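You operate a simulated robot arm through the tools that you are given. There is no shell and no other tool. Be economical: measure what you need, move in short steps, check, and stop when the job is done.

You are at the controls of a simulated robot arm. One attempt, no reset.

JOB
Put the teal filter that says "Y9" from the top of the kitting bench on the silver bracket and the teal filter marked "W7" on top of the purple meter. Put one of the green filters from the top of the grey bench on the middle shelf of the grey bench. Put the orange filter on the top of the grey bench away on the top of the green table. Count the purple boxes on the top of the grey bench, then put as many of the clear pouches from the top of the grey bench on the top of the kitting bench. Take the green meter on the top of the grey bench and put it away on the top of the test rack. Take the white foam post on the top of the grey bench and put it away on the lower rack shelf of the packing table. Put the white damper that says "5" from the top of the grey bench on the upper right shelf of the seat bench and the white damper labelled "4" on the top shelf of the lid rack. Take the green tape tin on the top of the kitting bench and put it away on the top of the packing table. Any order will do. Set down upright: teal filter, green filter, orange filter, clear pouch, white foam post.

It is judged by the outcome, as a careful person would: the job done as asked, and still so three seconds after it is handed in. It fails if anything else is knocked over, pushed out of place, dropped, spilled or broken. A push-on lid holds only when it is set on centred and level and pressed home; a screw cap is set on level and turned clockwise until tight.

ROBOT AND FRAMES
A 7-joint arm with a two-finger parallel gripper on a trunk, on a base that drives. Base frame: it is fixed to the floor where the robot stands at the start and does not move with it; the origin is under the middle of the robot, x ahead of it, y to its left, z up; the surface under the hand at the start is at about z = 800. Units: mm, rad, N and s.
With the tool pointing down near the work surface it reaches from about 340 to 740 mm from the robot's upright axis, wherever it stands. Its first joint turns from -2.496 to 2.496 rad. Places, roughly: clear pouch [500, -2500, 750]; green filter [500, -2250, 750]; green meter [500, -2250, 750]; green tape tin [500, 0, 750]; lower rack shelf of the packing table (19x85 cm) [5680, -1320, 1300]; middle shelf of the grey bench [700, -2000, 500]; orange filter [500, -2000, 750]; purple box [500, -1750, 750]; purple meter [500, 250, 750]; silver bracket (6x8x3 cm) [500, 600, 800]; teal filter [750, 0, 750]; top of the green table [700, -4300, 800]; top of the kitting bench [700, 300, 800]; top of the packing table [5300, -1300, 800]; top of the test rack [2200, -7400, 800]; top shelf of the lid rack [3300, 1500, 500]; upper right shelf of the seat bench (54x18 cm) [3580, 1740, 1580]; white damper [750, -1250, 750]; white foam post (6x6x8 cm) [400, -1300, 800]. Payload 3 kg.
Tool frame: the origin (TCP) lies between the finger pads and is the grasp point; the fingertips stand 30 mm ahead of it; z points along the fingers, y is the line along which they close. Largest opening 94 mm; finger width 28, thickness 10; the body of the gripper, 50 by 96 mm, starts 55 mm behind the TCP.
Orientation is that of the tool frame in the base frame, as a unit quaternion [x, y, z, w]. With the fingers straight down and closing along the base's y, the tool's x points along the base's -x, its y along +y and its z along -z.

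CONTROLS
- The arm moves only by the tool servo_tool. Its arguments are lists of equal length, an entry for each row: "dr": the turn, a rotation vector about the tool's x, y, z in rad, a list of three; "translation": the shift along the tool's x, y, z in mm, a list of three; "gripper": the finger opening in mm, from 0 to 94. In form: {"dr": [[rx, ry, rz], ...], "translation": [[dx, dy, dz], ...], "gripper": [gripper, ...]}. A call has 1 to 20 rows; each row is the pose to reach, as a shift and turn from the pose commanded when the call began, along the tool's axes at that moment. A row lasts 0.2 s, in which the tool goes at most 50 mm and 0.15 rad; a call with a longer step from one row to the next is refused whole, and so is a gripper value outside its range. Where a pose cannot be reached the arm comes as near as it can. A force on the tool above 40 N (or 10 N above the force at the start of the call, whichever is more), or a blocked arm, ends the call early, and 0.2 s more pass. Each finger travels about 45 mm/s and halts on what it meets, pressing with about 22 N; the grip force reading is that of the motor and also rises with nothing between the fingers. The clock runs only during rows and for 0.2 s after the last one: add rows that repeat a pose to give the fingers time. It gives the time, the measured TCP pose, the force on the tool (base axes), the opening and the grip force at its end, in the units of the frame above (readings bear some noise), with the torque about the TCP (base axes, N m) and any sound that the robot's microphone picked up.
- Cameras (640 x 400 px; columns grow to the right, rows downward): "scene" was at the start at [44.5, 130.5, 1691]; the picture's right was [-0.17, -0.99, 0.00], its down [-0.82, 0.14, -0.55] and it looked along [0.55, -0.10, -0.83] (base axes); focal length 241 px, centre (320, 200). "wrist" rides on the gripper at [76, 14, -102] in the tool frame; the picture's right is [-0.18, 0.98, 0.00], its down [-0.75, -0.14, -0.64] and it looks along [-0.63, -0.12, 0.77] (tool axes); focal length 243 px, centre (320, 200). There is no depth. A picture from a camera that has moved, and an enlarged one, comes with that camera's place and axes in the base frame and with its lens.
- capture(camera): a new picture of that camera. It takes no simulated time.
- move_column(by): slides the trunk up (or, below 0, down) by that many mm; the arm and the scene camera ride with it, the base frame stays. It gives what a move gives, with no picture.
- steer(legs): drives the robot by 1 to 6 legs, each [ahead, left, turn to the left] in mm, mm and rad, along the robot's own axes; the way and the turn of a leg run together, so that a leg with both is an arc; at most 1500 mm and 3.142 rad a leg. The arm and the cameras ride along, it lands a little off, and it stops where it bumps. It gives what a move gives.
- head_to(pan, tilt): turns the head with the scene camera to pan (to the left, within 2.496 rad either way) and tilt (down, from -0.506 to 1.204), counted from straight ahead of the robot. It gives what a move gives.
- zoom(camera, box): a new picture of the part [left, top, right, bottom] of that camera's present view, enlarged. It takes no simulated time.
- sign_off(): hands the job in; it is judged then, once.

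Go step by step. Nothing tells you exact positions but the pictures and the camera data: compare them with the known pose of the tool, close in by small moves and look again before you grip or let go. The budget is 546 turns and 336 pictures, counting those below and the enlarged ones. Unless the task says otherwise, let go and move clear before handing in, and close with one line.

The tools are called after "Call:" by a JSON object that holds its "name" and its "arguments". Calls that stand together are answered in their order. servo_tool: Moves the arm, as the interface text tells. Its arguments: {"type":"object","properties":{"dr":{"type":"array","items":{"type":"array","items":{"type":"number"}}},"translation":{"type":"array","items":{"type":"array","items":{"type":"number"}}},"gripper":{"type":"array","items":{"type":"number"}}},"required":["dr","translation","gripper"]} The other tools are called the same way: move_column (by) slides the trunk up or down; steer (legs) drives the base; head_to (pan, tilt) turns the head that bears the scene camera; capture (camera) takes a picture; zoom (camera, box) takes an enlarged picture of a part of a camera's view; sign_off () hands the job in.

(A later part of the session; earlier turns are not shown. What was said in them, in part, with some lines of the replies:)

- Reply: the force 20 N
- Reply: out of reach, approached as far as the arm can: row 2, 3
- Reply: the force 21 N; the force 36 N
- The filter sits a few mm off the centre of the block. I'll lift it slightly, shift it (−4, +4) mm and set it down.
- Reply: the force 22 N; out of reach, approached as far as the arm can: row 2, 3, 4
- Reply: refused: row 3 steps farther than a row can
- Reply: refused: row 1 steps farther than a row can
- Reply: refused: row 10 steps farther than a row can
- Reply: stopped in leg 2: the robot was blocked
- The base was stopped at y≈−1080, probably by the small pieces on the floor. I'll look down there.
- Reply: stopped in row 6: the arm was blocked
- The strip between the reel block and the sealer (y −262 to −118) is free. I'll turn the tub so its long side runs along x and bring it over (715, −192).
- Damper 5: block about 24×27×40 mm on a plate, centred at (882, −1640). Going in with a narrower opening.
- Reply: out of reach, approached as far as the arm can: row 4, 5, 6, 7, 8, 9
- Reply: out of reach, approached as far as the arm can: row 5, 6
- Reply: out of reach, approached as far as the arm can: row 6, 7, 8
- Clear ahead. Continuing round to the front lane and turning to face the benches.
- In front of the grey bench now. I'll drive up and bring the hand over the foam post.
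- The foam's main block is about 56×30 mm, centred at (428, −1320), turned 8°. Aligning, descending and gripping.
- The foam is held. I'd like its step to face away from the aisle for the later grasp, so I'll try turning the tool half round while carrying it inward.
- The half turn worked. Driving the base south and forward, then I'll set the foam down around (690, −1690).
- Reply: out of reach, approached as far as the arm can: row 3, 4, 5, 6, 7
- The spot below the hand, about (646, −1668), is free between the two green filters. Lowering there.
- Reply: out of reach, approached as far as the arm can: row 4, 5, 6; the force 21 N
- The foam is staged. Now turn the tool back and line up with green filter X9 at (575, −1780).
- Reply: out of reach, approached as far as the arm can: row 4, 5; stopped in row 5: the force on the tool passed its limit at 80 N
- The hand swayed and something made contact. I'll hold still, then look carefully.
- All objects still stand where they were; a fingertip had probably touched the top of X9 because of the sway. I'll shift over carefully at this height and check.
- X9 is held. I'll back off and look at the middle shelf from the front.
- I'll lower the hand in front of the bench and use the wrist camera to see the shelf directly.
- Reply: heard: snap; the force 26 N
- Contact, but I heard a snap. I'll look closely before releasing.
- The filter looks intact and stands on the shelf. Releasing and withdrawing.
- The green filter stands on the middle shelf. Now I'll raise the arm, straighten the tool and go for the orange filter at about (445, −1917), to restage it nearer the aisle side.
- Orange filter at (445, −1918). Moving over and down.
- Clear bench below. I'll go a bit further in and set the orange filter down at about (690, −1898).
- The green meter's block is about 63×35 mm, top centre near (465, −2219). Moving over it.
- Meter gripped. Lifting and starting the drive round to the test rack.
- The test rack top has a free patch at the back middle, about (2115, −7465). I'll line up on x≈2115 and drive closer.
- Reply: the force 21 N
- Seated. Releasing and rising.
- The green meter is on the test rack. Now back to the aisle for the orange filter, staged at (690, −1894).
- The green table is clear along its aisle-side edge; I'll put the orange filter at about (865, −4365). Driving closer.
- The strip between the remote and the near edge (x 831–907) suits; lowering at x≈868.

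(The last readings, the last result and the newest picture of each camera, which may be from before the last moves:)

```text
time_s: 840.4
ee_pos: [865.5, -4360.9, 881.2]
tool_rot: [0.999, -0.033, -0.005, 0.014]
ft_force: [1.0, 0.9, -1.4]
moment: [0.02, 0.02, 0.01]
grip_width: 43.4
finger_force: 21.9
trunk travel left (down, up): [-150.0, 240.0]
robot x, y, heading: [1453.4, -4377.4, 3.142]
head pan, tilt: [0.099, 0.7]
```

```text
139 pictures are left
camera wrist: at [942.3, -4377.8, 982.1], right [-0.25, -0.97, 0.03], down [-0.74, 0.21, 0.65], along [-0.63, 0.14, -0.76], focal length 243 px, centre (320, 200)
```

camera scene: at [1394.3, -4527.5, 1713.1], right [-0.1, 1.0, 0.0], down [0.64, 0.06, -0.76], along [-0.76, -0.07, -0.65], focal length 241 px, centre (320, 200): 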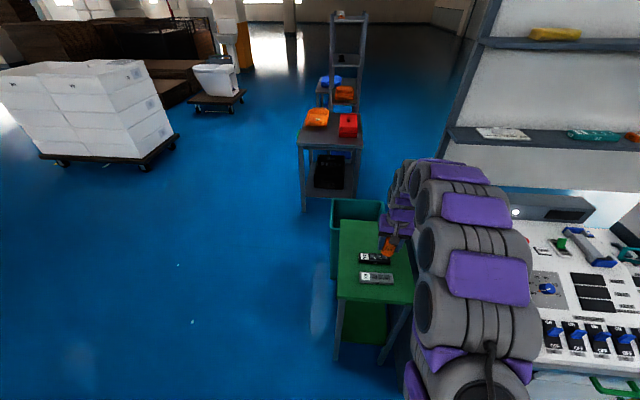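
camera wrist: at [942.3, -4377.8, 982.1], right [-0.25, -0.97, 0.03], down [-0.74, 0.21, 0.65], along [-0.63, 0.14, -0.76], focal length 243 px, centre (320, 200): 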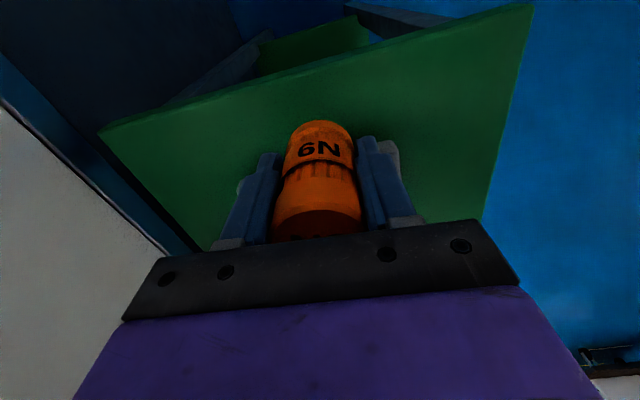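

Call:
{"name": "servo_tool", "arguments": {"dr": [[0, 0, 0], [0, 0, 0], [0, 0, 0], [0, 0, 0]], "translation": [[1, 0, 15], [1, 0, 28], [1, 0, 34], [1, 0, 37]], "gripper": [20, 20, 20, 20]}}

Call:
{"name": "servo_tool", "arguments": {"dr": [[0, 0, 0], [0, 0, 0], [0, 0, 0]], "translation": [[0, 0, 2], [0, 0, 4], [0, 0, 4]], "gripper": [20, 20, 20]}}

```text
time_s: 841.4
ee_pos: [867.8, -4360.9, 847.1]
tool_rot: [0.999, -0.032, -0.006, 0.012]
ft_force: [0.4, 1.4, -0.5]
moment: [0.0, 0.0, 0.01]
grip_width: 43.3
finger_force: 21.8
trunk travel left (down, up): [-150.0, 240.0]
robot x, y, heading: [1452.5, -4378.4, 3.142]
head pan, tilt: [0.099, 0.7]
```

```text
time_s: 842.2
ee_pos: [867.2, -4360.5, 843.1]
tool_rot: [0.999, -0.032, -0.007, 0.013]
ft_force: [-0.4, 0.2, 4.0]
moment: [0.06, -0.03, -0.01]
grip_width: 43.4
finger_force: 21.6
trunk travel left (down, up): [-150.0, 240.0]
robot x, y, heading: [1455.6, -4381.3, 3.14]
head pan, tilt: [0.099, 0.7]
```

Call:
{"name": "servo_tool", "arguments": {"dr": [[0, 0, 0], [0, 0, 0], [0, 0, 0], [0, 0, 0], [0, 0, 0]], "translation": [[0, 0, 2], [0, 0, 2], [0, 0, 1], [0, 0, 1], [0, 0, 1]], "gripper": [20, 50, 60, 72, 72]}}

Call:
{"name": "servo_tool", "arguments": {"dr": [[0, 0, 0], [0, 0, 0], [0, 0, 0], [0, 0, 0], [0, 0, 0], [0, 0, 0]], "translation": [[0, 0, -40], [0, 0, -85], [0, 0, -130], [0, 0, -175], [0, 0, -220], [30, 0, -260]], "gripper": [72, 72, 72, 72, 72, 72]}}

Call:
{"name": "capture", "arguments": {"camera": "wrist"}}

```text
time_s: 843.4
ee_pos: [866.4, -4360.7, 843.4]
tool_rot: [0.999, -0.032, -0.006, 0.013]
ft_force: [-0.6, -0.1, 0.7]
moment: [0.04, 0.0, 0.02]
grip_width: 72.0
finger_force: 0.1
trunk travel left (down, up): [-150.0, 240.0]
robot x, y, heading: [1455.6, -4381.0, 3.134]
head pan, tilt: [0.099, 0.7]
```

```text
time_s: 844.8
ee_pos: [903.8, -4354.3, 1101.9]
tool_rot: [0.999, -0.032, -0.007, 0.013]
ft_force: [0.0, 0.3, 0.0]
moment: [-0.01, 0.01, -0.04]
grip_width: 72.2
finger_force: 0.0
trunk travel left (down, up): [-150.0, 240.0]
robot x, y, heading: [1455.8, -4374.6, 3.143]
head pan, tilt: [0.099, 0.7]
```

```text
138 pictures are left
camera wrist: at [981.8, -4371.4, 1201.6], right [-0.25, -0.97, 0.03], down [-0.73, 0.21, 0.65], along [-0.63, 0.14, -0.76], focal length 243 px, centre (320, 200)
```

wrist: 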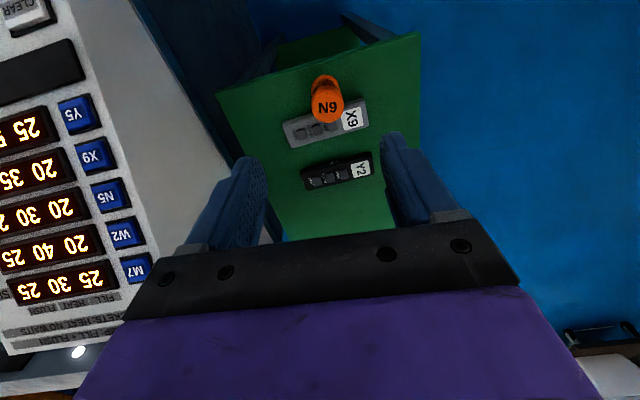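

The orange filter stands on the green table. Last: the foam post, staged at (619, −1668).

Call:
{"name": "steer", "arguments": {"legs": [[-300, 0, 0], [0, -1500, 0], [0, -1205, 0]]}}

Call:
{"name": "servo_tool", "arguments": {"dr": [[0, -0.14, 0.02], [0, -0.28, 0.03], [0, -0.42, 0.04], [0, -0.56, 0.05], [0, -0.69, 0.06]], "translation": [[0, 0, 0], [0, 0, 0], [0, 0, 0], [0, 0, 0], [0, 0, 0]], "gripper": [90, 90, 90, 90, 90]}}

Call:
{"name": "capture", "arguments": {"camera": "scene"}}

```text
time_s: 859.6
ee_pos: [1265.8, -1651.1, 1099.2]
tool_rot: [0.999, -0.047, -0.006, 0.011]
ft_force: [-0.6, -0.6, 0.5]
moment: [0.04, 0.03, 0.01]
grip_width: 71.8
finger_force: 0.1
trunk travel left (down, up): [-150.0, 240.0]
robot x, y, heading: [1816.1, -1692.2, 3.109]
head pan, tilt: [0.099, 0.7]
```

```text
time_s: 860.8
ee_pos: [1268.1, -1647.0, 1100.6]
tool_rot: [0.935, -0.078, -0.345, -0.003]
ft_force: [-0.6, 0.1, 0.4]
moment: [-0.01, 0.01, 0.0]
grip_width: 90.1
finger_force: 0.0
trunk travel left (down, up): [-150.0, 240.0]
robot x, y, heading: [1814.5, -1689.6, 3.111]
head pan, tilt: [0.099, 0.7]
```

```text
137 pictures are left
camera scene: at [1754.2, -1835.3, 1713.1], right [-0.07, 1.0, 0.0], down [0.64, 0.04, -0.76], along [-0.76, -0.05, -0.65], focal length 241 px, centre (320, 200)
```

scene: 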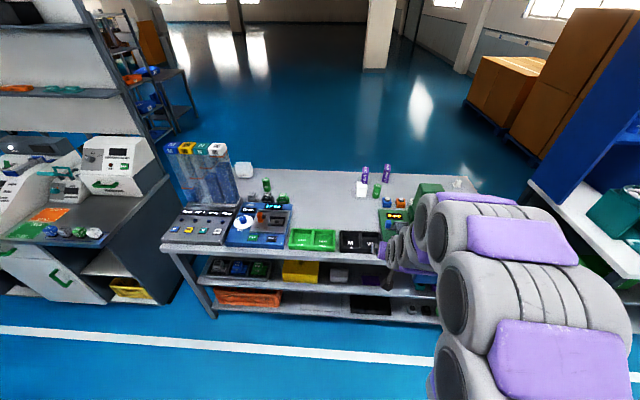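

Call:
{"name": "steer", "arguments": {"legs": [[0, 0, 0.03], [450, -22, 0]]}}

Call:
{"name": "servo_tool", "arguments": {"dr": [[-0.041, 0, -0.05], [-0.082, 0, -0.1], [-0.082, 0, -0.1], [-0.082, 0, -0.1], [-0.082, 0, -0.1], [-0.082, 0, -0.1], [-0.082, 0, -0.1], [-0.082, 0, -0.1]], "translation": [[0, 0, 0], [0, 0, 0], [0, 0, 0], [0, 0, 0], [0, 0, 0], [0, 0, 0], [0, 0, 0], [0, 0, 0]], "gripper": [90, 90, 90, 90, 90, 90, 90, 90]}}

Call:
{"name": "capture", "arguments": {"camera": "wrist"}}

```text
time_s: 863.9
ee_pos: [810.9, -1636.3, 1100.5]
tool_rot: [0.937, -0.067, -0.343, 0.001]
ft_force: [0.0, 0.1, -0.6]
moment: [0.02, 0.02, -0.02]
grip_width: 89.9
finger_force: 0.0
trunk travel left (down, up): [-150.0, 240.0]
robot x, y, heading: [1360.4, -1666.0, 3.13]
head pan, tilt: [0.099, 0.7]
```

```text
time_s: 865.7
ee_pos: [814.1, -1635.3, 1100.5]
tool_rot: [0.938, -0.006, -0.347, 0.021]
ft_force: [-0.2, -0.1, 0.2]
moment: [0.0, -0.01, 0.0]
grip_width: 90.1
finger_force: 0.1
trunk travel left (down, up): [-150.0, 240.0]
robot x, y, heading: [1363.2, -1663.1, 3.133]
head pan, tilt: [0.099, 0.7]
```

```text
136 pictures are left
camera wrist: at [939.9, -1647.7, 1127.9], right [-0.14, -0.98, 0.16], down [-0.16, 0.18, 0.97], along [-0.98, 0.11, -0.18], focal length 243 px, centre (320, 200)
```

wrist: 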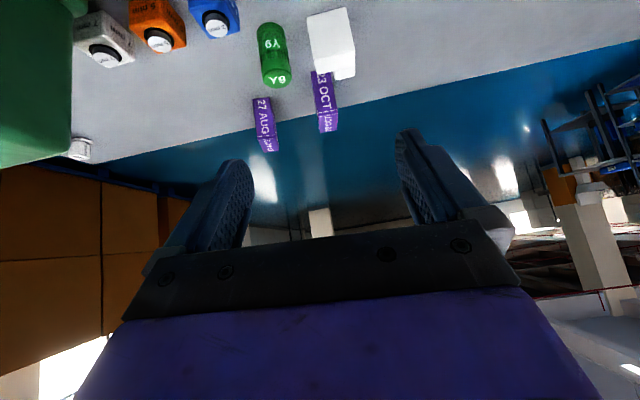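

Call:
{"name": "servo_tool", "arguments": {"dr": [[0, 0, 0], [0, 0, 0], [0, 0, 0], [0, 0, 0], [0, 0, 0], [0, 0, 0], [0, 0, 0], [0, 0, 0]], "translation": [[-6, 5, 37], [-12, 10, 74], [-18, 15, 111], [-24, 20, 148], [-30, 25, 185], [-35, 30, 222], [-39, 33, 257], [-39, 33, 257]], "gripper": [88, 86, 86, 86, 86, 86, 86, 86]}}

Call:
{"name": "capture", "arguments": {"camera": "wrist"}}

```text
time_s: 867.5
ee_pos: [617.1, -1678.1, 933.5]
tool_rot: [0.938, -0.006, -0.346, 0.022]
ft_force: [0.1, -0.5, 0.2]
moment: [0.02, 0.02, 0.0]
grip_width: 85.8
finger_force: 0.1
trunk travel left (down, up): [-150.0, 240.0]
robot x, y, heading: [1362.9, -1662.6, 3.136]
head pan, tilt: [0.099, 0.7]
```

```text
135 pictures are left
camera wrist: at [742.5, -1691.3, 960.9], right [-0.14, -0.98, 0.16], down [-0.16, 0.18, 0.97], along [-0.98, 0.11, -0.18], focal length 243 px, centre (320, 200)
```

wrist: 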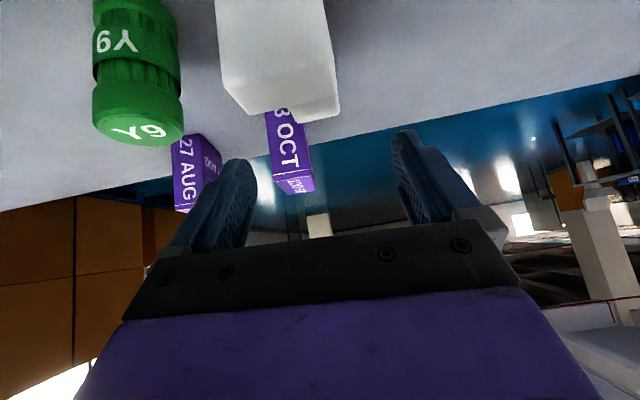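

Call:
{"name": "servo_tool", "arguments": {"dr": [[0, 0, 0], [0, 0, 0], [0, 0, 0], [0, 0, 0]], "translation": [[8, -10, 0], [21, -10, 17], [29, -10, 27], [29, -10, 27]], "gripper": [86, 86, 86, 86]}}

Call:
{"name": "capture", "arguments": {"camera": "wrist"}}

```text
time_s: 868.5
ee_pos: [622.2, -1669.2, 893.3]
tool_rot: [0.938, -0.007, -0.346, 0.021]
ft_force: [0.0, -0.5, 0.5]
moment: [-0.03, -0.02, 0.0]
grip_width: 86.0
finger_force: 0.1
trunk travel left (down, up): [-150.0, 240.0]
robot x, y, heading: [1364.8, -1665.4, 3.135]
head pan, tilt: [0.099, 0.7]
```

```text
134 pictures are left
camera wrist: at [747.7, -1681.9, 920.9], right [-0.14, -0.98, 0.16], down [-0.16, 0.18, 0.97], along [-0.98, 0.11, -0.18], focal length 243 px, centre (320, 200)
```

wrist: 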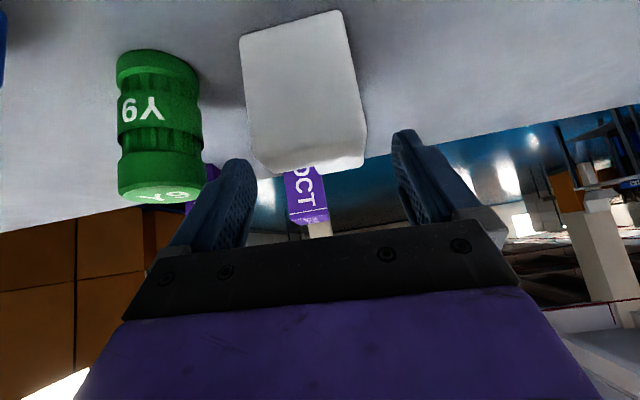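

Call:
{"name": "servo_tool", "arguments": {"dr": [[0, 0, 0], [0, 0, 0], [0, 0, 0]], "translation": [[0, -5, 0], [14, -5, 16], [14, -5, 16]], "gripper": [88, 88, 88]}}

Call:
{"name": "capture", "arguments": {"camera": "wrist"}}

```text
time_s: 869.3
ee_pos: [623.3, -1663.0, 869.5]
tool_rot: [0.938, -0.007, -0.346, 0.022]
ft_force: [0.8, -0.5, 0.6]
moment: [0.0, 0.0, 0.0]
grip_width: 87.7
finger_force: 0.0
trunk travel left (down, up): [-150.0, 240.0]
robot x, y, heading: [1361.3, -1661.6, 3.136]
head pan, tilt: [0.099, 0.7]
```

```text
133 pictures are left
camera wrist: at [748.0, -1676.7, 897.1], right [-0.14, -0.98, 0.16], down [-0.16, 0.18, 0.97], along [-0.98, 0.11, -0.18], focal length 243 px, centre (320, 200)
```

wrist: 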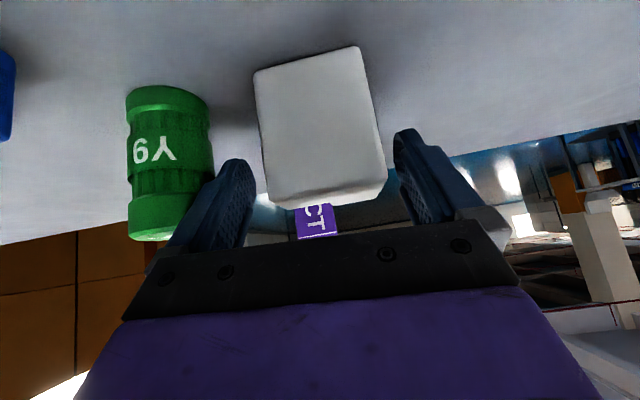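

Call:
{"name": "servo_tool", "arguments": {"dr": [[0, 0, 0], [0, 0, 0], [0, 0, 0], [0, 0, 0], [0, 0, 0], [0, 0, 0]], "translation": [[0, 1, 0], [8, 1, 9], [15, 1, 18], [15, 1, 18], [15, 1, 18], [15, 1, 18]], "gripper": [80, 80, 80, 60, 40, 40]}}

Call:
{"name": "servo_tool", "arguments": {"dr": [[0, 0, 0], [0, 0, 0], [0, 0, 0], [0, 0, 0], [0, 0, 0], [0, 0, 0]], "translation": [[-27, 0, -31], [-54, 0, -62], [-81, 0, -93], [-108, 0, -124], [-130, 0, -155], [-140, 0, -190]], "gripper": [40, 40, 40, 40, 40, 40]}}

Call:
{"name": "capture", "arguments": {"camera": "wrist"}}

```text
time_s: 870.7
ee_pos: [621.4, -1665.5, 848.3]
tool_rot: [0.937, -0.006, -0.347, 0.021]
ft_force: [-1.0, 1.4, 4.0]
moment: [0.15, 0.03, 0.02]
grip_width: 63.3
finger_force: 22.4
trunk travel left (down, up): [-150.0, 240.0]
robot x, y, heading: [1365.9, -1661.9, 3.134]
head pan, tilt: [0.099, 0.7]
```

```text
time_s: 872.1
ee_pos: [639.6, -1656.5, 1082.3]
tool_rot: [0.938, -0.008, -0.345, 0.021]
ft_force: [0.6, 0.3, -0.3]
moment: [0.0, -0.02, -0.04]
grip_width: 63.3
finger_force: 21.9
trunk travel left (down, up): [-150.0, 240.0]
robot x, y, heading: [1359.5, -1664.4, 3.128]
head pan, tilt: [0.099, 0.7]
```

```text
132 pictures are left
camera wrist: at [764.7, -1669.9, 1109.7], right [-0.14, -0.98, 0.16], down [-0.16, 0.18, 0.97], along [-0.98, 0.11, -0.18], focal length 243 px, centre (320, 200)
```

wrist: 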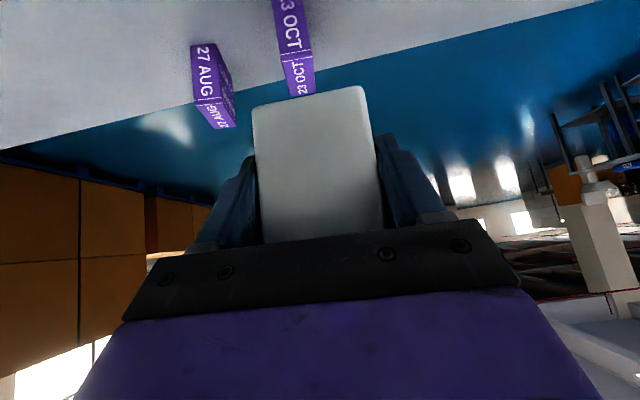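

The foam is held upright with the tool tilted. Retracting and driving to the packing table.

Call:
{"name": "servo_tool", "arguments": {"dr": [[0, 0, 0], [0, 0, 0], [0, 0, 0], [0, 0, 0], [0, 0, 0]], "translation": [[30, 0, -26], [60, 0, -52], [90, 0, -78], [120, 0, -104], [145, 0, -125]], "gripper": [40, 40, 40, 40, 40]}}

Call:
{"name": "steer", "arguments": {"legs": [[-440, 0, 0.01], [0, -1500, 0], [0, -315, 0], [0, 0, 3.14], [1500, 0, 0], [780, 0, 0]]}}

Call:
{"name": "head_to", "arguments": {"pan": -0.4, "tilt": 0.4}}

Call:
{"name": "capture", "arguments": {"camera": "scene"}}

```text
time_s: 873.3
ee_pos: [830.7, -1655.3, 1083.0]
tool_rot: [0.938, -0.006, -0.347, 0.022]
ft_force: [-0.6, 0.2, 0.6]
moment: [-0.03, 0.01, -0.01]
grip_width: 63.1
finger_force: 22.1
trunk travel left (down, up): [-150.0, 240.0]
robot x, y, heading: [1365.6, -1669.9, 3.131]
head pan, tilt: [0.099, 0.7]
```

```text
time_s: 903.0
ee_pos: [4637.2, 69.7, 1081.6]
tool_rot: [0.014, 0.938, 0.019, 0.346]
ft_force: [-0.3, -0.7, 0.0]
moment: [0.01, 0.01, 0.0]
grip_width: 63.1
finger_force: 21.9
trunk travel left (down, up): [-150.0, 240.0]
robot x, y, heading: [4103.4, 87.1, -0.026]
head pan, tilt: [0.099, 0.7]
```

```text
time_s: 903.9
ee_pos: [4635.0, 70.3, 1083.0]
tool_rot: [0.013, 0.938, 0.019, 0.347]
ft_force: [0.3, -0.2, 0.7]
moment: [-0.02, 0.02, -0.02]
grip_width: 63.2
finger_force: 22.1
trunk travel left (down, up): [-150.0, 240.0]
robot x, y, heading: [4102.5, 89.8, -0.028]
head pan, tilt: [-0.4, 0.4]
```

```text
131 pictures are left
camera scene: at [4164.1, 192.3, 1740.0], right [-0.41, -0.91, 0.0], down [-0.36, 0.16, -0.92], along [0.84, -0.38, -0.39], focal length 241 px, centre (320, 200)
```

scene: 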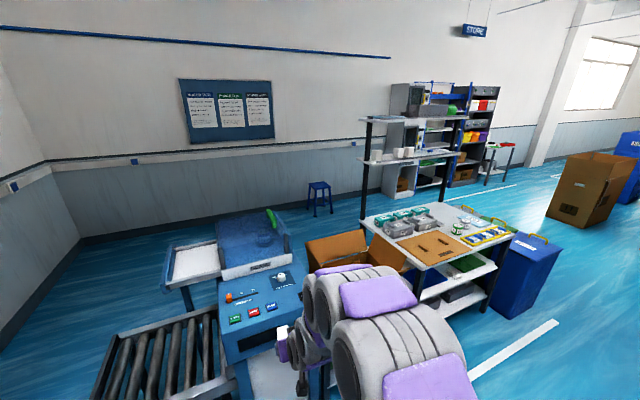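

Call:
{"name": "steer", "arguments": {"legs": [[0, 0, 0.027], [0, -1400, 0]]}}

Call:
{"name": "move_column", "arguments": {"by": 240}}

Call:
{"name": "servo_tool", "arguments": {"dr": [[0, 0, 0], [0, 0, 0], [0, 0, 0]], "translation": [[-29, 0, -34], [-58, 0, -68], [-72, 0, -84]], "gripper": [40, 40, 40]}}

Call:
{"name": "head_to", "arguments": {"pan": 0.0, "tilt": 0.4}}

Call:
{"name": "capture", "arguments": {"camera": "scene"}}

```text
time_s: 911.3
ee_pos: [4646.1, -1308.1, 1083.0]
tool_rot: [-0.004, 0.938, 0.025, 0.346]
ft_force: [0.4, -0.1, 0.3]
moment: [0.01, 0.02, -0.03]
grip_width: 63.6
finger_force: 21.7
trunk travel left (down, up): [-150.0, 240.0]
robot x, y, heading: [4111.5, -1308.3, 0.014]
head pan, tilt: [-0.4, 0.4]
```

```text
time_s: 913.8
ee_pos: [4646.6, -1309.0, 1323.2]
tool_rot: [-0.004, 0.938, 0.025, 0.347]
ft_force: [-0.2, -0.6, 0.7]
moment: [0.0, 0.0, -0.02]
grip_width: 63.3
finger_force: 21.9
trunk travel left (down, up): [-390.0, 0.0]
robot x, y, heading: [4112.6, -1312.4, 0.012]
head pan, tilt: [-0.4, 0.4]
```

```text
time_s: 914.6
ee_pos: [4645.7, -1315.4, 1433.5]
tool_rot: [-0.003, 0.938, 0.026, 0.347]
ft_force: [-1.1, -0.5, -0.9]
moment: [0.0, 0.0, 0.02]
grip_width: 63.5
finger_force: 22.1
trunk travel left (down, up): [-390.0, 0.0]
robot x, y, heading: [4113.7, -1312.4, 0.014]
head pan, tilt: [-0.4, 0.4]
```

```text
time_s: 915.4
ee_pos: [4647.0, -1314.4, 1433.8]
tool_rot: [-0.005, 0.938, 0.026, 0.346]
ft_force: [0.3, -0.5, 0.4]
moment: [-0.01, 0.02, -0.02]
grip_width: 63.3
finger_force: 22.5
trunk travel left (down, up): [-390.0, 0.0]
robot x, y, heading: [4114.8, -1309.3, 0.014]
head pan, tilt: [0.0, 0.4]
```

```text
130 pictures are left
camera scene: at [4177.9, -1169.4, 1980.0], right [0.01, -1.0, 0.0], down [-0.39, -0.01, -0.92], along [0.92, 0.01, -0.39], focal length 241 px, centre (320, 200)
```

scene: 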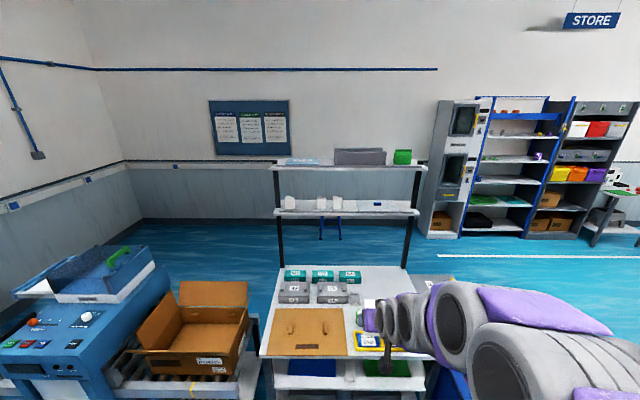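

The lower shelf has a free stretch y −1302…−1490. I'll slide right to y≈−1392 and drive up to the table.

Call:
{"name": "steer", "arguments": {"legs": [[0, -82, -0.012], [600, 0, 0]]}}

Call:
{"name": "servo_tool", "arguments": {"dr": [[0, 0, 0], [0, 0, 0], [0, 0, 0], [0, 0, 0], [0, 0, 0], [0, 0, 0], [0, 0, 0], [0, 0, 0], [0, 0, 0], [0, 0, 0], [0, 0, 0], [0, 0, 0], [0, 0, 0], [0, 0, 0], [0, 0, 0]], "translation": [[0, 0, 0], [0, 0, 0], [0, 0, 0], [0, 0, 0], [0, 0, 0], [0, 0, 0], [0, 0, 0], [0, 0, 0], [0, 0, 0], [0, 0, 0], [0, 0, 0], [0, 0, 0], [0, 0, 0], [0, 0, 0], [0, 0, 0]], "gripper": [40, 40, 40, 40, 40, 40, 40, 40, 40, 40, 40, 40, 40, 40, 40]}}

Call:
{"name": "capture", "arguments": {"camera": "wrist"}}

Call:
{"name": "capture", "arguments": {"camera": "scene"}}

```text
time_s: 919.5
ee_pos: [5251.5, -1360.3, 1433.3]
tool_rot: [-0.011, 0.938, 0.018, 0.346]
ft_force: [-0.7, -0.1, 0.4]
moment: [-0.03, 0.01, -0.02]
grip_width: 63.1
finger_force: 22.6
trunk travel left (down, up): [-390.0, 0.0]
robot x, y, heading: [4717.4, -1387.1, 0.01]
head pan, tilt: [0.0, 0.4]
```

```text
time_s: 922.7
ee_pos: [5248.0, -1414.3, 1434.3]
tool_rot: [-0.004, 0.937, 0.036, 0.348]
ft_force: [-0.6, 0.4, -0.2]
moment: [0.0, 0.02, -0.02]
grip_width: 63.4
finger_force: 22.4
trunk travel left (down, up): [-390.0, 0.0]
robot x, y, heading: [4716.6, -1385.3, 0.017]
head pan, tilt: [0.0, 0.4]
```

```text
129 pictures are left
camera wrist: at [5124.8, -1406.5, 1461.5], right [0.11, 0.98, 0.18], down [0.15, -0.2, 0.97], along [0.98, -0.08, -0.17], focal length 243 px, centre (320, 200)
```

wrist: 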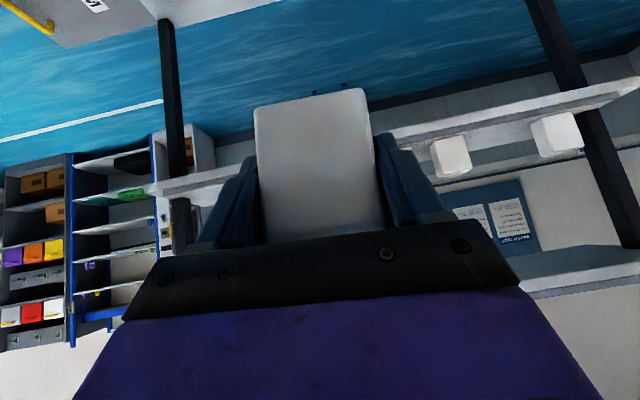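

```text
128 pictures are left
camera scene: at [4782.0, -1284.6, 1982.4], right [0.01, -1.0, -0.02], down [-0.39, 0.01, -0.92], along [0.92, 0.02, -0.39], focal length 241 px, centre (320, 200)
```

scene: 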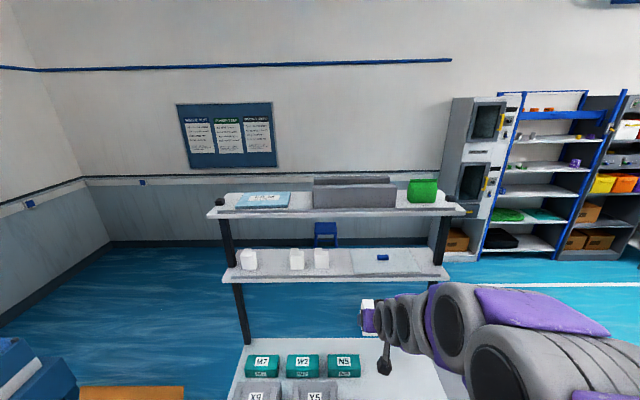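

Call:
{"name": "servo_tool", "arguments": {"dr": [[0, 0, 0], [0, 0, 0], [0, 0, 0], [0, 0, 0], [0, 0, 0], [0, 0, 0], [0, 0, 0], [0, 0, 0], [0, 0, 0], [0, 0, 0], [0, 0, 0], [0, 0, 0], [0, 0, 0], [0, 0, 0], [0, 0, 0], [0, 0, 0], [0, 0, 0], [0, 0, 0], [0, 0, 0], [0, 0, 0]], "translation": [[0, 0, 0], [0, 0, 0], [0, 0, 0], [0, 0, 0], [0, 0, 0], [0, 0, 0], [0, 0, 0], [0, 0, 0], [0, 0, 0], [0, 0, 0], [0, 0, 0], [0, 0, 0], [0, 0, 0], [0, 0, 0], [0, 0, 0], [0, 0, 0], [0, 0, 0], [0, 0, 0], [0, 0, 0], [0, 0, 0]], "gripper": [40, 40, 40, 40, 40, 40, 40, 40, 40, 40, 40, 40, 40, 40, 40, 40, 40, 40, 40, 40]}}

Call:
{"name": "zoom", "arguments": {"camera": "scene", "box": [210, 170, 470, 330]}}

```text
time_s: 927.1
ee_pos: [5249.6, -1461.0, 1433.4]
tool_rot: [0.006, 0.935, 0.048, 0.35]
ft_force: [0.3, -0.5, 0.2]
moment: [0.02, 0.02, -0.02]
grip_width: 63.7
finger_force: 21.6
trunk travel left (down, up): [-390.0, 0.0]
robot x, y, heading: [4717.0, -1395.3, 0.011]
head pan, tilt: [0.0, 0.4]
stopped in row 20: the arm was blocked; the commanded pose is now the measured one
```

```text
2.46 times, centred on (340, 250) of scene
camera zoom: at [4781.4, -1299.8, 1982.7], right [0.01, -1.0, -0.02], down [-0.39, 0.02, -0.92], along [0.92, 0.02, -0.39], focal length 593 px, centre (271, 77)
```

zoom: 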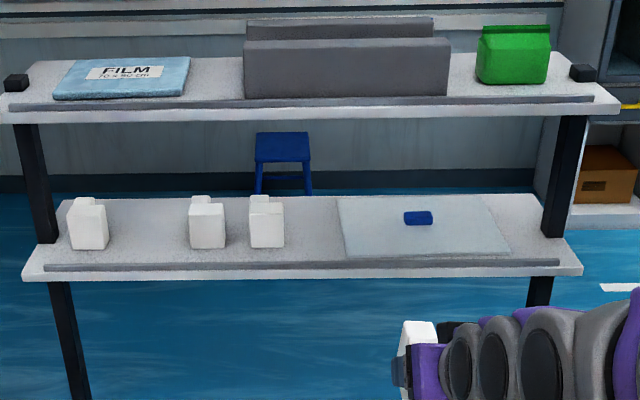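

The shelf already holds three similar posts; the widest gap is between the first two (y −984…−1129). The body is leaning though, so I'll wait and watch the pose settle.

Call:
{"name": "servo_tool", "arguments": {"dr": [[0, 0, 0], [0, 0, 0], [0, 0, 0], [0, 0, 0], [0, 0, 0]], "translation": [[0, 0, 0], [0, 0, 0], [0, 0, 0], [0, 0, 0], [0, 0, 0]], "gripper": [40, 40, 40, 40, 40]}}

Call:
{"name": "servo_tool", "arguments": {"dr": [[0, 0, 0], [0, 0, 0], [0, 0, 0], [0, 0, 0], [0, 0, 0]], "translation": [[0, 0, 0], [0, 0, 0], [0, 0, 0], [0, 0, 0], [0, 0, 0]], "gripper": [40, 40, 40, 40, 40]}}

Call:
{"name": "servo_tool", "arguments": {"dr": [[0, 0, 0], [0, 0, 0], [0, 0, 0], [0, 0, 0], [0, 0, 0]], "translation": [[0, 0, 0], [0, 0, 0], [0, 0, 0], [0, 0, 0], [0, 0, 0]], "gripper": [40, 40, 40, 40, 40]}}

```text
time_s: 928.5
ee_pos: [5247.5, -1399.5, 1434.8]
tool_rot: [-0.008, 0.936, 0.031, 0.35]
ft_force: [0.2, -0.2, -0.5]
moment: [-0.02, 0.01, 0.02]
grip_width: 63.2
finger_force: 22.1
trunk travel left (down, up): [-390.0, 0.0]
robot x, y, heading: [4715.4, -1386.4, 0.015]
head pan, tilt: [0.0, 0.4]
stopped in row 5: the arm was blocked; the commanded pose is now the measured one
```

```text
time_s: 929.7
ee_pos: [5247.8, -1437.3, 1434.2]
tool_rot: [0.001, 0.936, 0.041, 0.35]
ft_force: [0.2, -0.9, 0.4]
moment: [-0.02, 0.01, -0.02]
grip_width: 63.1
finger_force: 22.0
trunk travel left (down, up): [-390.0, 0.0]
robot x, y, heading: [4721.3, -1388.8, 0.015]
head pan, tilt: [0.0, 0.4]
```

```text
time_s: 930.9
ee_pos: [5247.4, -1411.0, 1435.5]
tool_rot: [-0.005, 0.936, 0.034, 0.35]
ft_force: [0.7, -0.4, 0.0]
moment: [-0.01, 0.03, -0.04]
grip_width: 63.4
finger_force: 22.0
trunk travel left (down, up): [-390.0, 0.0]
robot x, y, heading: [4717.2, -1382.1, 0.014]
head pan, tilt: [0.0, 0.4]
```

The sway is decaying. I'll slide the base left 335 mm now and then wait it out.

Call:
{"name": "steer", "arguments": {"legs": [[0, 335, -0.012]]}}

Call:
{"name": "servo_tool", "arguments": {"dr": [[0, 0, 0], [0, 0, 0], [0, 0, 0], [0, 0, 0], [0, 0, 0], [0, 0, 0], [0, 0, 0], [0, 0, 0], [0, 0, 0], [0, 0, 0], [0, 0, 0], [0, 0, 0], [0, 0, 0], [0, 0, 0], [0, 0, 0], [0, 0, 0], [0, 0, 0], [0, 0, 0], [0, 0, 0], [0, 0, 0]], "translation": [[0, 0, 0], [0, 0, 0], [0, 0, 0], [0, 0, 0], [0, 0, 0], [0, 0, 0], [0, 0, 0], [0, 0, 0], [0, 0, 0], [0, 0, 0], [0, 0, 0], [0, 0, 0], [0, 0, 0], [0, 0, 0], [0, 0, 0], [0, 0, 0], [0, 0, 0], [0, 0, 0], [0, 0, 0], [0, 0, 0]], "gripper": [40, 40, 40, 40, 40, 40, 40, 40, 40, 40, 40, 40, 40, 40, 40, 40, 40, 40, 40, 40]}}

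Call:
{"name": "servo_tool", "arguments": {"dr": [[0, 0, 0], [0, 0, 0], [0, 0, 0], [0, 0, 0], [0, 0, 0], [0, 0, 0], [0, 0, 0], [0, 0, 0], [0, 0, 0], [0, 0, 0], [0, 0, 0], [0, 0, 0], [0, 0, 0], [0, 0, 0], [0, 0, 0], [0, 0, 0], [0, 0, 0], [0, 0, 0], [0, 0, 0], [0, 0, 0]], "translation": [[0, 0, 0], [0, 0, 0], [0, 0, 0], [0, 0, 0], [0, 0, 0], [0, 0, 0], [0, 0, 0], [0, 0, 0], [0, 0, 0], [0, 0, 0], [0, 0, 0], [0, 0, 0], [0, 0, 0], [0, 0, 0], [0, 0, 0], [0, 0, 0], [0, 0, 0], [0, 0, 0], [0, 0, 0], [0, 0, 0]], "gripper": [40, 40, 40, 40, 40, 40, 40, 40, 40, 40, 40, 40, 40, 40, 40, 40, 40, 40, 40, 40]}}

Call:
{"name": "servo_tool", "arguments": {"dr": [[0, 0, 0], [0, 0, 0]], "translation": [[0, 0, 0], [0, 0, 0]], "gripper": [40, 40]}}

Call:
{"name": "capture", "arguments": {"camera": "scene"}}

Call:
{"name": "capture", "arguments": {"camera": "wrist"}}

```text
time_s: 933.1
ee_pos: [5244.4, -1117.0, 1434.3]
tool_rot: [0.007, 0.936, 0.041, 0.35]
ft_force: [0.2, 0.1, -0.6]
moment: [0.04, -0.03, 0.0]
grip_width: 63.1
finger_force: 21.7
trunk travel left (down, up): [-390.0, 0.0]
robot x, y, heading: [4712.8, -1055.5, -0.002]
head pan, tilt: [0.0, 0.4]
```

```text
time_s: 937.3
ee_pos: [5243.8, -1088.3, 1435.3]
tool_rot: [0.003, 0.936, 0.033, 0.351]
ft_force: [-0.3, 1.1, 0.9]
moment: [-0.04, 0.0, -0.07]
grip_width: 63.0
finger_force: 22.2
trunk travel left (down, up): [-390.0, 0.0]
robot x, y, heading: [4714.7, -1055.6, -0.001]
head pan, tilt: [0.0, 0.4]
```

```text
time_s: 941.5
ee_pos: [5244.4, -1106.3, 1436.1]
tool_rot: [0.005, 0.936, 0.038, 0.35]
ft_force: [0.5, -0.3, -0.3]
moment: [0.01, -0.04, 0.01]
grip_width: 63.4
finger_force: 22.0
trunk travel left (down, up): [-390.0, 0.0]
robot x, y, heading: [4714.1, -1060.1, 0.004]
head pan, tilt: [0.0, 0.4]
```

```text
time_s: 942.1
ee_pos: [5243.8, -1102.6, 1435.5]
tool_rot: [0.006, 0.936, 0.035, 0.349]
ft_force: [-0.5, -0.8, -0.8]
moment: [-0.01, 0.02, 0.02]
grip_width: 63.3
finger_force: 22.1
trunk travel left (down, up): [-390.0, 0.0]
robot x, y, heading: [4714.9, -1057.6, -0.001]
head pan, tilt: [0.0, 0.4]
```

```text
126 pictures are left
camera scene: at [4780.0, -914.1, 1980.0], right [0.0, -1.0, 0.0], down [-0.39, 0.0, -0.92], along [0.92, 0.0, -0.39], focal length 241 px, centre (320, 200)
```

scene: 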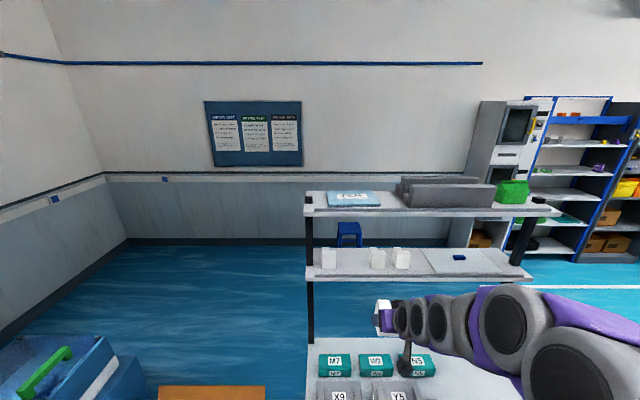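

```text
125 pictures are left
camera wrist: at [5119.7, -1092.6, 1462.5], right [0.12, 0.97, 0.19], down [0.15, -0.21, 0.97], along [0.98, -0.09, -0.17], focal length 243 px, centre (320, 200)
```

wrist: 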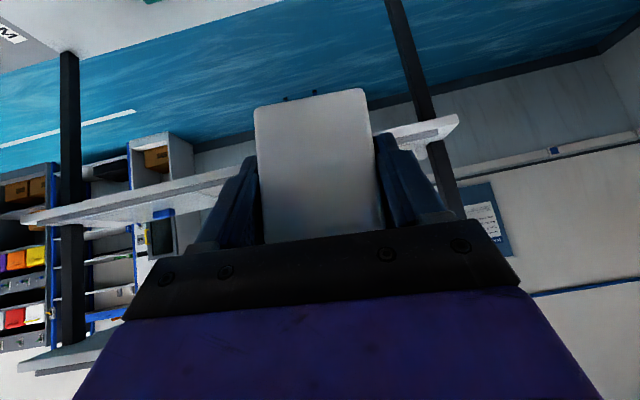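

Call:
{"name": "zoom", "arguments": {"camera": "scene", "box": [290, 220, 460, 330]}}

```text
3.64 times, centred on (375, 275) of scene
camera zoom: at [4780.0, -914.1, 1980.0], right [0.0, -1.0, 0.0], down [-0.39, 0.0, -0.92], along [0.92, 0.0, -0.39], focal length 876 px, centre (120, -73)
```

zoom: 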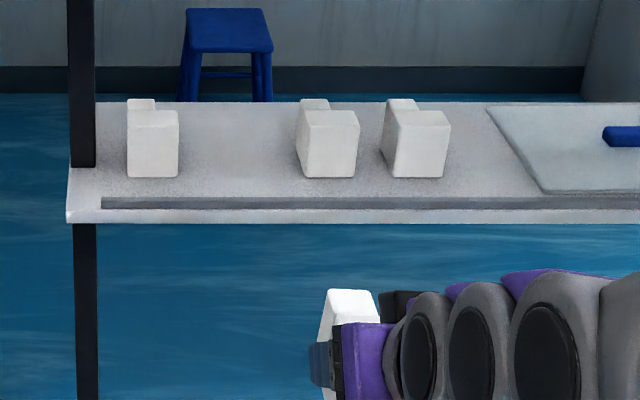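

The gap between posts 1 and 2 is centred at y≈−1054. I'll edge the base 14 mm forward, then extend partway at a lower height and shift over.

Call:
{"name": "steer", "arguments": {"legs": [[14, 0, 0]]}}

Call:
{"name": "servo_tool", "arguments": {"dr": [[0, 0, 0], [0, 0, 0], [0, 0, 0], [0, 0, 0], [0, 0, 0], [0, 0, 0], [0, 0, 0], [0, 0, 0], [0, 0, 0], [0, 0, 0], [0, 0, 0], [0, 0, 0], [0, 0, 0], [0, 0, 0], [0, 0, 0], [0, 0, 0]], "translation": [[-21, 8, 27], [-42, 16, 54], [-63, 24, 81], [-84, 32, 108], [-105, 40, 135], [-126, 47, 160], [-126, 47, 160], [-126, 47, 160], [-126, 47, 160], [-126, 47, 160], [-126, 47, 160], [-126, 47, 160], [-126, 47, 160], [-126, 47, 160], [-126, 47, 160], [-126, 47, 160]], "gripper": [40, 40, 40, 40, 40, 40, 40, 40, 40, 40, 40, 40, 40, 40, 40, 40]}}

Call:
{"name": "servo_tool", "arguments": {"dr": [[0, 0, 0], [0, 0, 0], [0, 0, 0], [0, 0, 0], [0, 0, 0], [0, 0, 0], [0, 0, 0], [0, 0, 0], [0, 0, 0], [0, 0, 0], [0, 0, 0], [0, 0, 0], [0, 0, 0], [0, 0, 0], [0, 0, 0]], "translation": [[0, 0, 0], [0, 0, 0], [0, 0, 0], [0, 0, 0], [0, 0, 0], [0, 0, 0], [0, 0, 0], [0, 0, 0], [0, 0, 0], [0, 0, 0], [0, 0, 0], [0, 0, 0], [0, 0, 0], [0, 0, 0], [0, 0, 0]], "gripper": [40, 40, 40, 40, 40, 40, 40, 40, 40, 40, 40, 40, 40, 40, 40]}}

Call:
{"name": "capture", "arguments": {"camera": "wrist"}}

Call:
{"name": "capture", "arguments": {"camera": "scene"}}

```text
time_s: 942.9
ee_pos: [5256.6, -1102.8, 1435.2]
tool_rot: [0.005, 0.936, 0.037, 0.351]
ft_force: [0.4, 0.4, -0.2]
moment: [-0.01, 0.01, 0.01]
grip_width: 63.4
finger_force: 21.6
trunk travel left (down, up): [-390.0, 0.0]
robot x, y, heading: [4731.0, -1056.8, 0.001]
head pan, tilt: [0.0, 0.4]
```

```text
time_s: 946.3
ee_pos: [5460.2, -1046.4, 1403.9]
tool_rot: [0.005, 0.936, 0.035, 0.35]
ft_force: [0.3, -0.1, -0.8]
moment: [-0.01, 0.0, -0.03]
grip_width: 63.2
finger_force: 22.4
trunk travel left (down, up): [-390.0, 0.0]
robot x, y, heading: [4729.8, -1055.8, -0.001]
head pan, tilt: [0.0, 0.4]
```

```text
time_s: 949.5
ee_pos: [5459.9, -1046.8, 1402.0]
tool_rot: [0.005, 0.936, 0.035, 0.35]
ft_force: [-0.1, -0.3, -1.2]
moment: [-0.05, -0.01, 0.01]
grip_width: 63.2
finger_force: 22.4
trunk travel left (down, up): [-390.0, 0.0]
robot x, y, heading: [4727.0, -1055.8, 0.005]
head pan, tilt: [0.0, 0.4]
```

```text
123 pictures are left
camera wrist: at [5335.1, -1036.8, 1429.8], right [0.12, 0.97, 0.19], down [0.15, -0.21, 0.97], along [0.98, -0.09, -0.17], focal length 243 px, centre (320, 200)
```

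wrist: 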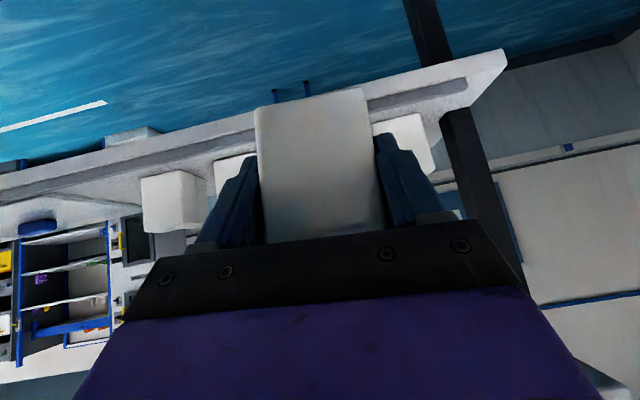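

```text
122 pictures are left
camera scene: at [4794.7, -922.3, 1981.2], right [0.0, -1.0, 0.0], down [-0.39, 0.0, -0.92], along [0.92, 0.0, -0.39], focal length 241 px, centre (320, 200)
```

scene: 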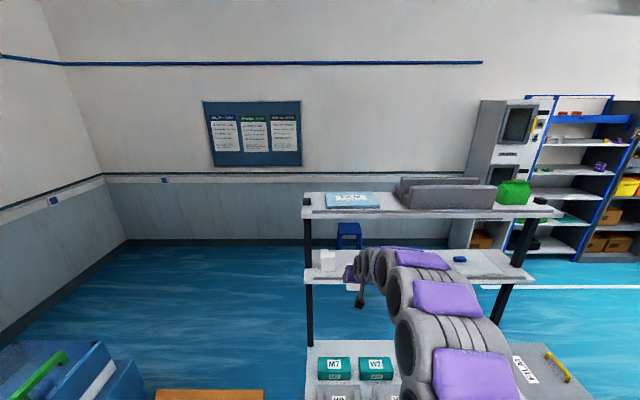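

Settled at y≈−1047, between the posts. Extending over the shelf with a small correction.

Call:
{"name": "servo_tool", "arguments": {"dr": [[0, 0, 0], [0, 0, 0], [0, 0, 0], [0, 0, 0], [0, 0, 0], [0, 0, 0]], "translation": [[-20, -4, 20], [-44, -7, 45], [-68, -7, 70], [-90, -7, 95], [-98, -7, 115], [-98, -7, 115]], "gripper": [40, 40, 40, 40, 40, 40]}}

Call:
{"name": "capture", "arguments": {"camera": "wrist"}}

Call:
{"name": "zoom", "arguments": {"camera": "scene", "box": [290, 220, 460, 330]}}

```text
time_s: 950.9
ee_pos: [5605.9, -1050.3, 1380.8]
tool_rot: [0.006, 0.936, 0.035, 0.351]
ft_force: [-0.3, 0.7, 0.5]
moment: [0.02, -0.02, 0.02]
grip_width: 63.4
finger_force: 21.9
trunk travel left (down, up): [-390.0, 0.0]
robot x, y, heading: [4728.4, -1054.3, 0.002]
head pan, tilt: [0.0, 0.4]
```

```text
121 pictures are left
camera wrist: at [5482.1, -1039.6, 1407.8], right [0.12, 0.97, 0.19], down [0.15, -0.21, 0.97], along [0.98, -0.09, -0.17], focal length 243 px, centre (320, 200)
```

wrist: 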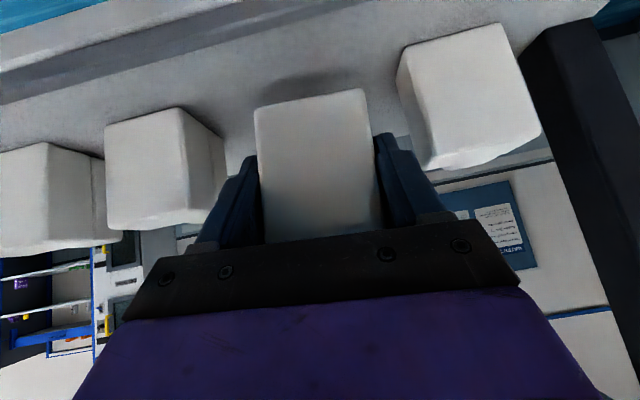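

```text
3.64 times, centred on (375, 275) of scene
camera zoom: at [4795.2, -923.4, 1981.4], right [0.0, -1.0, 0.0], down [-0.39, 0.0, -0.92], along [0.92, 0.0, -0.39], focal length 876 px, centre (120, -73)
```

zoom: 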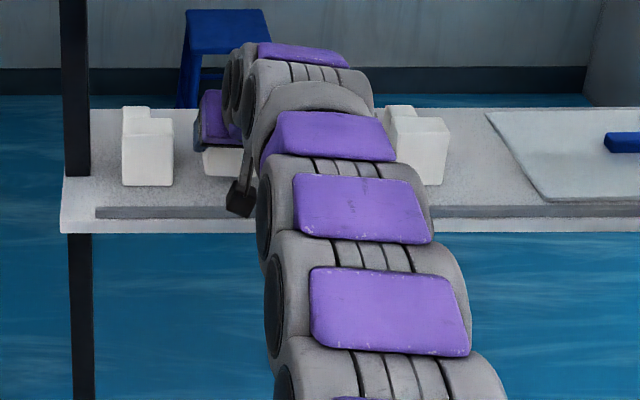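

Call:
{"name": "servo_tool", "arguments": {"dr": [[0, 0, 0], [0, 0, 0], [0, 0, 0]], "translation": [[0, 0, 12], [6, 0, 23], [9, 0, 28]], "gripper": [40, 40, 40]}}

Call:
{"name": "capture", "arguments": {"camera": "wrist"}}

```text
time_s: 951.7
ee_pos: [5619.3, -1048.0, 1351.7]
tool_rot: [0.005, 0.936, 0.036, 0.349]
ft_force: [-0.8, -0.5, -0.4]
moment: [-0.04, 0.01, -0.01]
grip_width: 63.3
finger_force: 21.7
trunk travel left (down, up): [-390.0, 0.0]
robot x, y, heading: [4729.2, -1056.3, 0.002]
head pan, tilt: [0.0, 0.4]
```

```text
119 pictures are left
camera wrist: at [5495.1, -1038.3, 1378.5], right [0.12, 0.97, 0.19], down [0.15, -0.21, 0.97], along [0.98, -0.09, -0.17], focal length 243 px, centre (320, 200)
```

wrist: 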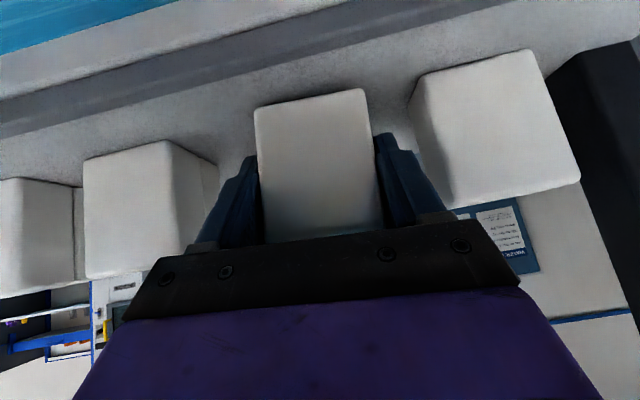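

Call:
{"name": "servo_tool", "arguments": {"dr": [[0, 0, 0], [0, 0, 0], [0, 0, 0], [0, 0, 0]], "translation": [[1.3, -4, 1.5], [2.6, -5, 3], [3.9, -5, 4.5], [5.2, -5, 6]], "gripper": [40, 40, 40, 40]}}

Call:
{"name": "servo_tool", "arguments": {"dr": [[0, 0, 0], [0, 0, 0], [0, 0, 0]], "translation": [[1.3, 0, 1.5], [2.6, 0, 3], [2.6, 0, 3]], "gripper": [40, 40, 40]}}

```text
time_s: 952.7
ee_pos: [5617.5, -1053.2, 1348.2]
tool_rot: [0.004, 0.935, 0.036, 0.354]
ft_force: [2.6, -0.7, 19.1]
moment: [-0.55, -0.08, 0.1]
grip_width: 63.6
finger_force: 22.2
trunk travel left (down, up): [-390.0, 0.0]
robot x, y, heading: [4729.9, -1059.7, 0.002]
head pan, tilt: [0.0, 0.4]
```

```text
time_s: 953.5
ee_pos: [5616.1, -1050.6, 1341.0]
tool_rot: [0.005, 0.935, 0.035, 0.352]
ft_force: [1.0, 1.5, 21.0]
moment: [-0.55, 0.11, -0.01]
grip_width: 63.4
finger_force: 22.6
trunk travel left (down, up): [-390.0, 0.0]
robot x, y, heading: [4728.9, -1058.0, -0.0]
head pan, tilt: [0.0, 0.4]
```

Contact made. Opening and withdrawing along the tool axis.

Call:
{"name": "servo_tool", "arguments": {"dr": [[0, 0, 0], [0, 0, 0], [0, 0, 0], [0, 0, 0]], "translation": [[-1, 0, -1], [-2, 0, -2], [-2, 0, -2], [-2, 0, -2]], "gripper": [67, 72, 77, 77]}}

Call:
{"name": "servo_tool", "arguments": {"dr": [[0, 0, 0], [0, 0, 0], [0, 0, 0], [0, 0, 0], [0, 0, 0], [0, 0, 0]], "translation": [[0, 0, -20], [0, 0, -45], [0, 0, -75], [10, 0, -110], [40, 0, -140], [75, 0, -170]], "gripper": [77, 77, 77, 77, 77, 77]}}

Call:
{"name": "capture", "arguments": {"camera": "wrist"}}

Call:
{"name": "zoom", "arguments": {"camera": "scene", "box": [290, 220, 460, 330]}}

```text
time_s: 954.5
ee_pos: [5616.8, -1051.0, 1343.2]
tool_rot: [0.004, 0.936, 0.036, 0.351]
ft_force: [-0.9, 0.8, 0.2]
moment: [0.0, 0.0, 0.02]
grip_width: 76.9
finger_force: 0.1
trunk travel left (down, up): [-390.0, 0.0]
robot x, y, heading: [4730.1, -1057.4, 0.0]
head pan, tilt: [0.0, 0.4]
```

```text
time_s: 955.9
ee_pos: [5445.7, -1061.0, 1421.1]
tool_rot: [0.005, 0.935, 0.035, 0.352]
ft_force: [-0.7, -0.3, 0.3]
moment: [-0.02, 0.08, 0.02]
grip_width: 76.9
finger_force: 0.1
trunk travel left (down, up): [-390.0, 0.0]
robot x, y, heading: [4728.0, -1055.5, -0.0]
head pan, tilt: [0.0, 0.4]
```

```text
118 pictures are left
camera wrist: at [5321.9, -1050.8, 1448.3], right [0.12, 0.97, 0.19], down [0.15, -0.21, 0.97], along [0.98, -0.09, -0.17], focal length 243 px, centre (320, 200)
```

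wrist: 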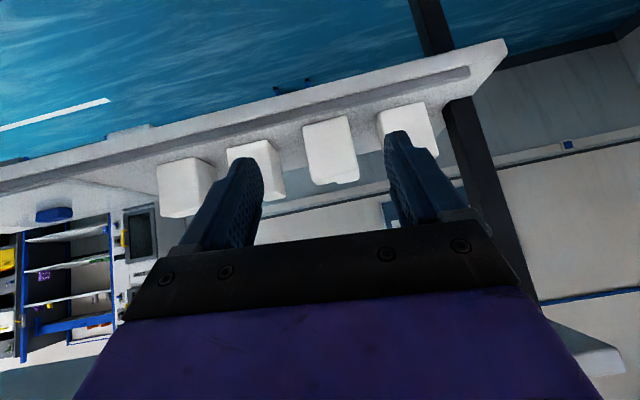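

```text
3.64 times, centred on (375, 275) of scene
camera zoom: at [4790.0, -922.3, 1981.3], right [0.0, -1.0, 0.0], down [-0.39, 0.0, -0.92], along [0.92, 0.0, -0.39], focal length 876 px, centre (120, -73)
```

zoom: 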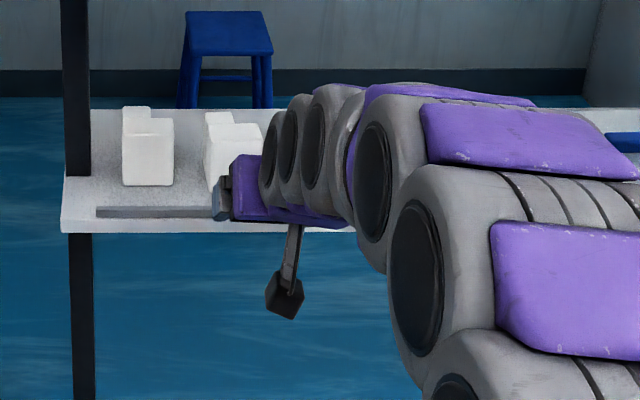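

The foam post stands upright on the lower rack shelf beside the other posts. I'll back away from the table and take a last look.

Call:
{"name": "steer", "arguments": {"legs": [[-500, 0, 0]]}}

Call:
{"name": "capture", "arguments": {"camera": "scene"}}

Call:
{"name": "zoom", "arguments": {"camera": "scene", "box": [240, 180, 420, 330]}}

```text
time_s: 958.8
ee_pos: [4945.6, -1058.7, 1418.4]
tool_rot: [0.004, 0.936, 0.035, 0.351]
ft_force: [-0.1, 0.3, -0.1]
moment: [0.02, 0.01, 0.05]
grip_width: 77.2
finger_force: 0.0
trunk travel left (down, up): [-390.0, 0.0]
robot x, y, heading: [4226.3, -1057.8, 0.005]
head pan, tilt: [0.0, 0.4]
```

```text
116 pictures are left
camera scene: at [4292.1, -915.1, 1980.0], right [0.0, -1.0, 0.0], down [-0.39, 0.0, -0.92], along [0.92, 0.0, -0.39], focal length 241 px, centre (320, 200)
```

scene: 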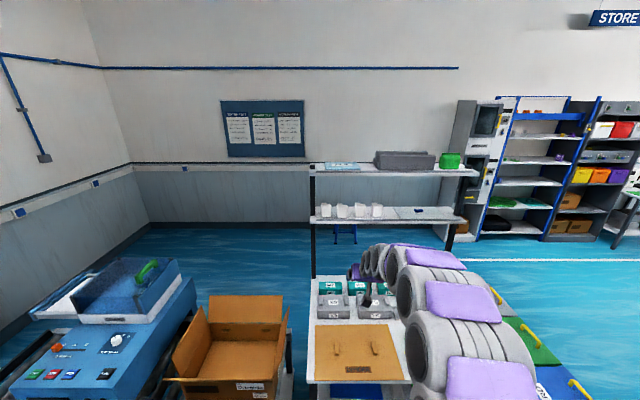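

```text
2.67 times, centred on (330, 255) of scene
camera zoom: at [4292.1, -915.1, 1980.0], right [0.0, -1.0, 0.0], down [-0.39, 0.0, -0.92], along [0.92, 0.0, -0.39], focal length 643 px, centre (293, 53)
```

zoom: 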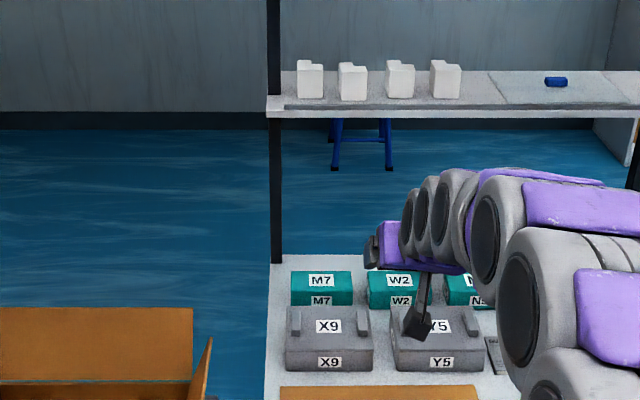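

All four posts stand upright on the shelf, the gripper is empty and clear, and every item of the job has been placed. Handing in.

Call:
{"name": "sign_off", "arguments": {}}

```text
The job is handed in.
```

I placed every item on the list and handed the job in. The purple box count was two, so two clear pouches ("1 SEC" and "2 SEC") went to the kitting bench. Two things could count against it. There was one snap sound as green filter X9 touched the middle shelf, though it looked intact and upright afterwards. Earlier, a fingertip probably touched X9 at about 80 N, and the base was stopped once, probably by floor debris. I saw nothing moved.
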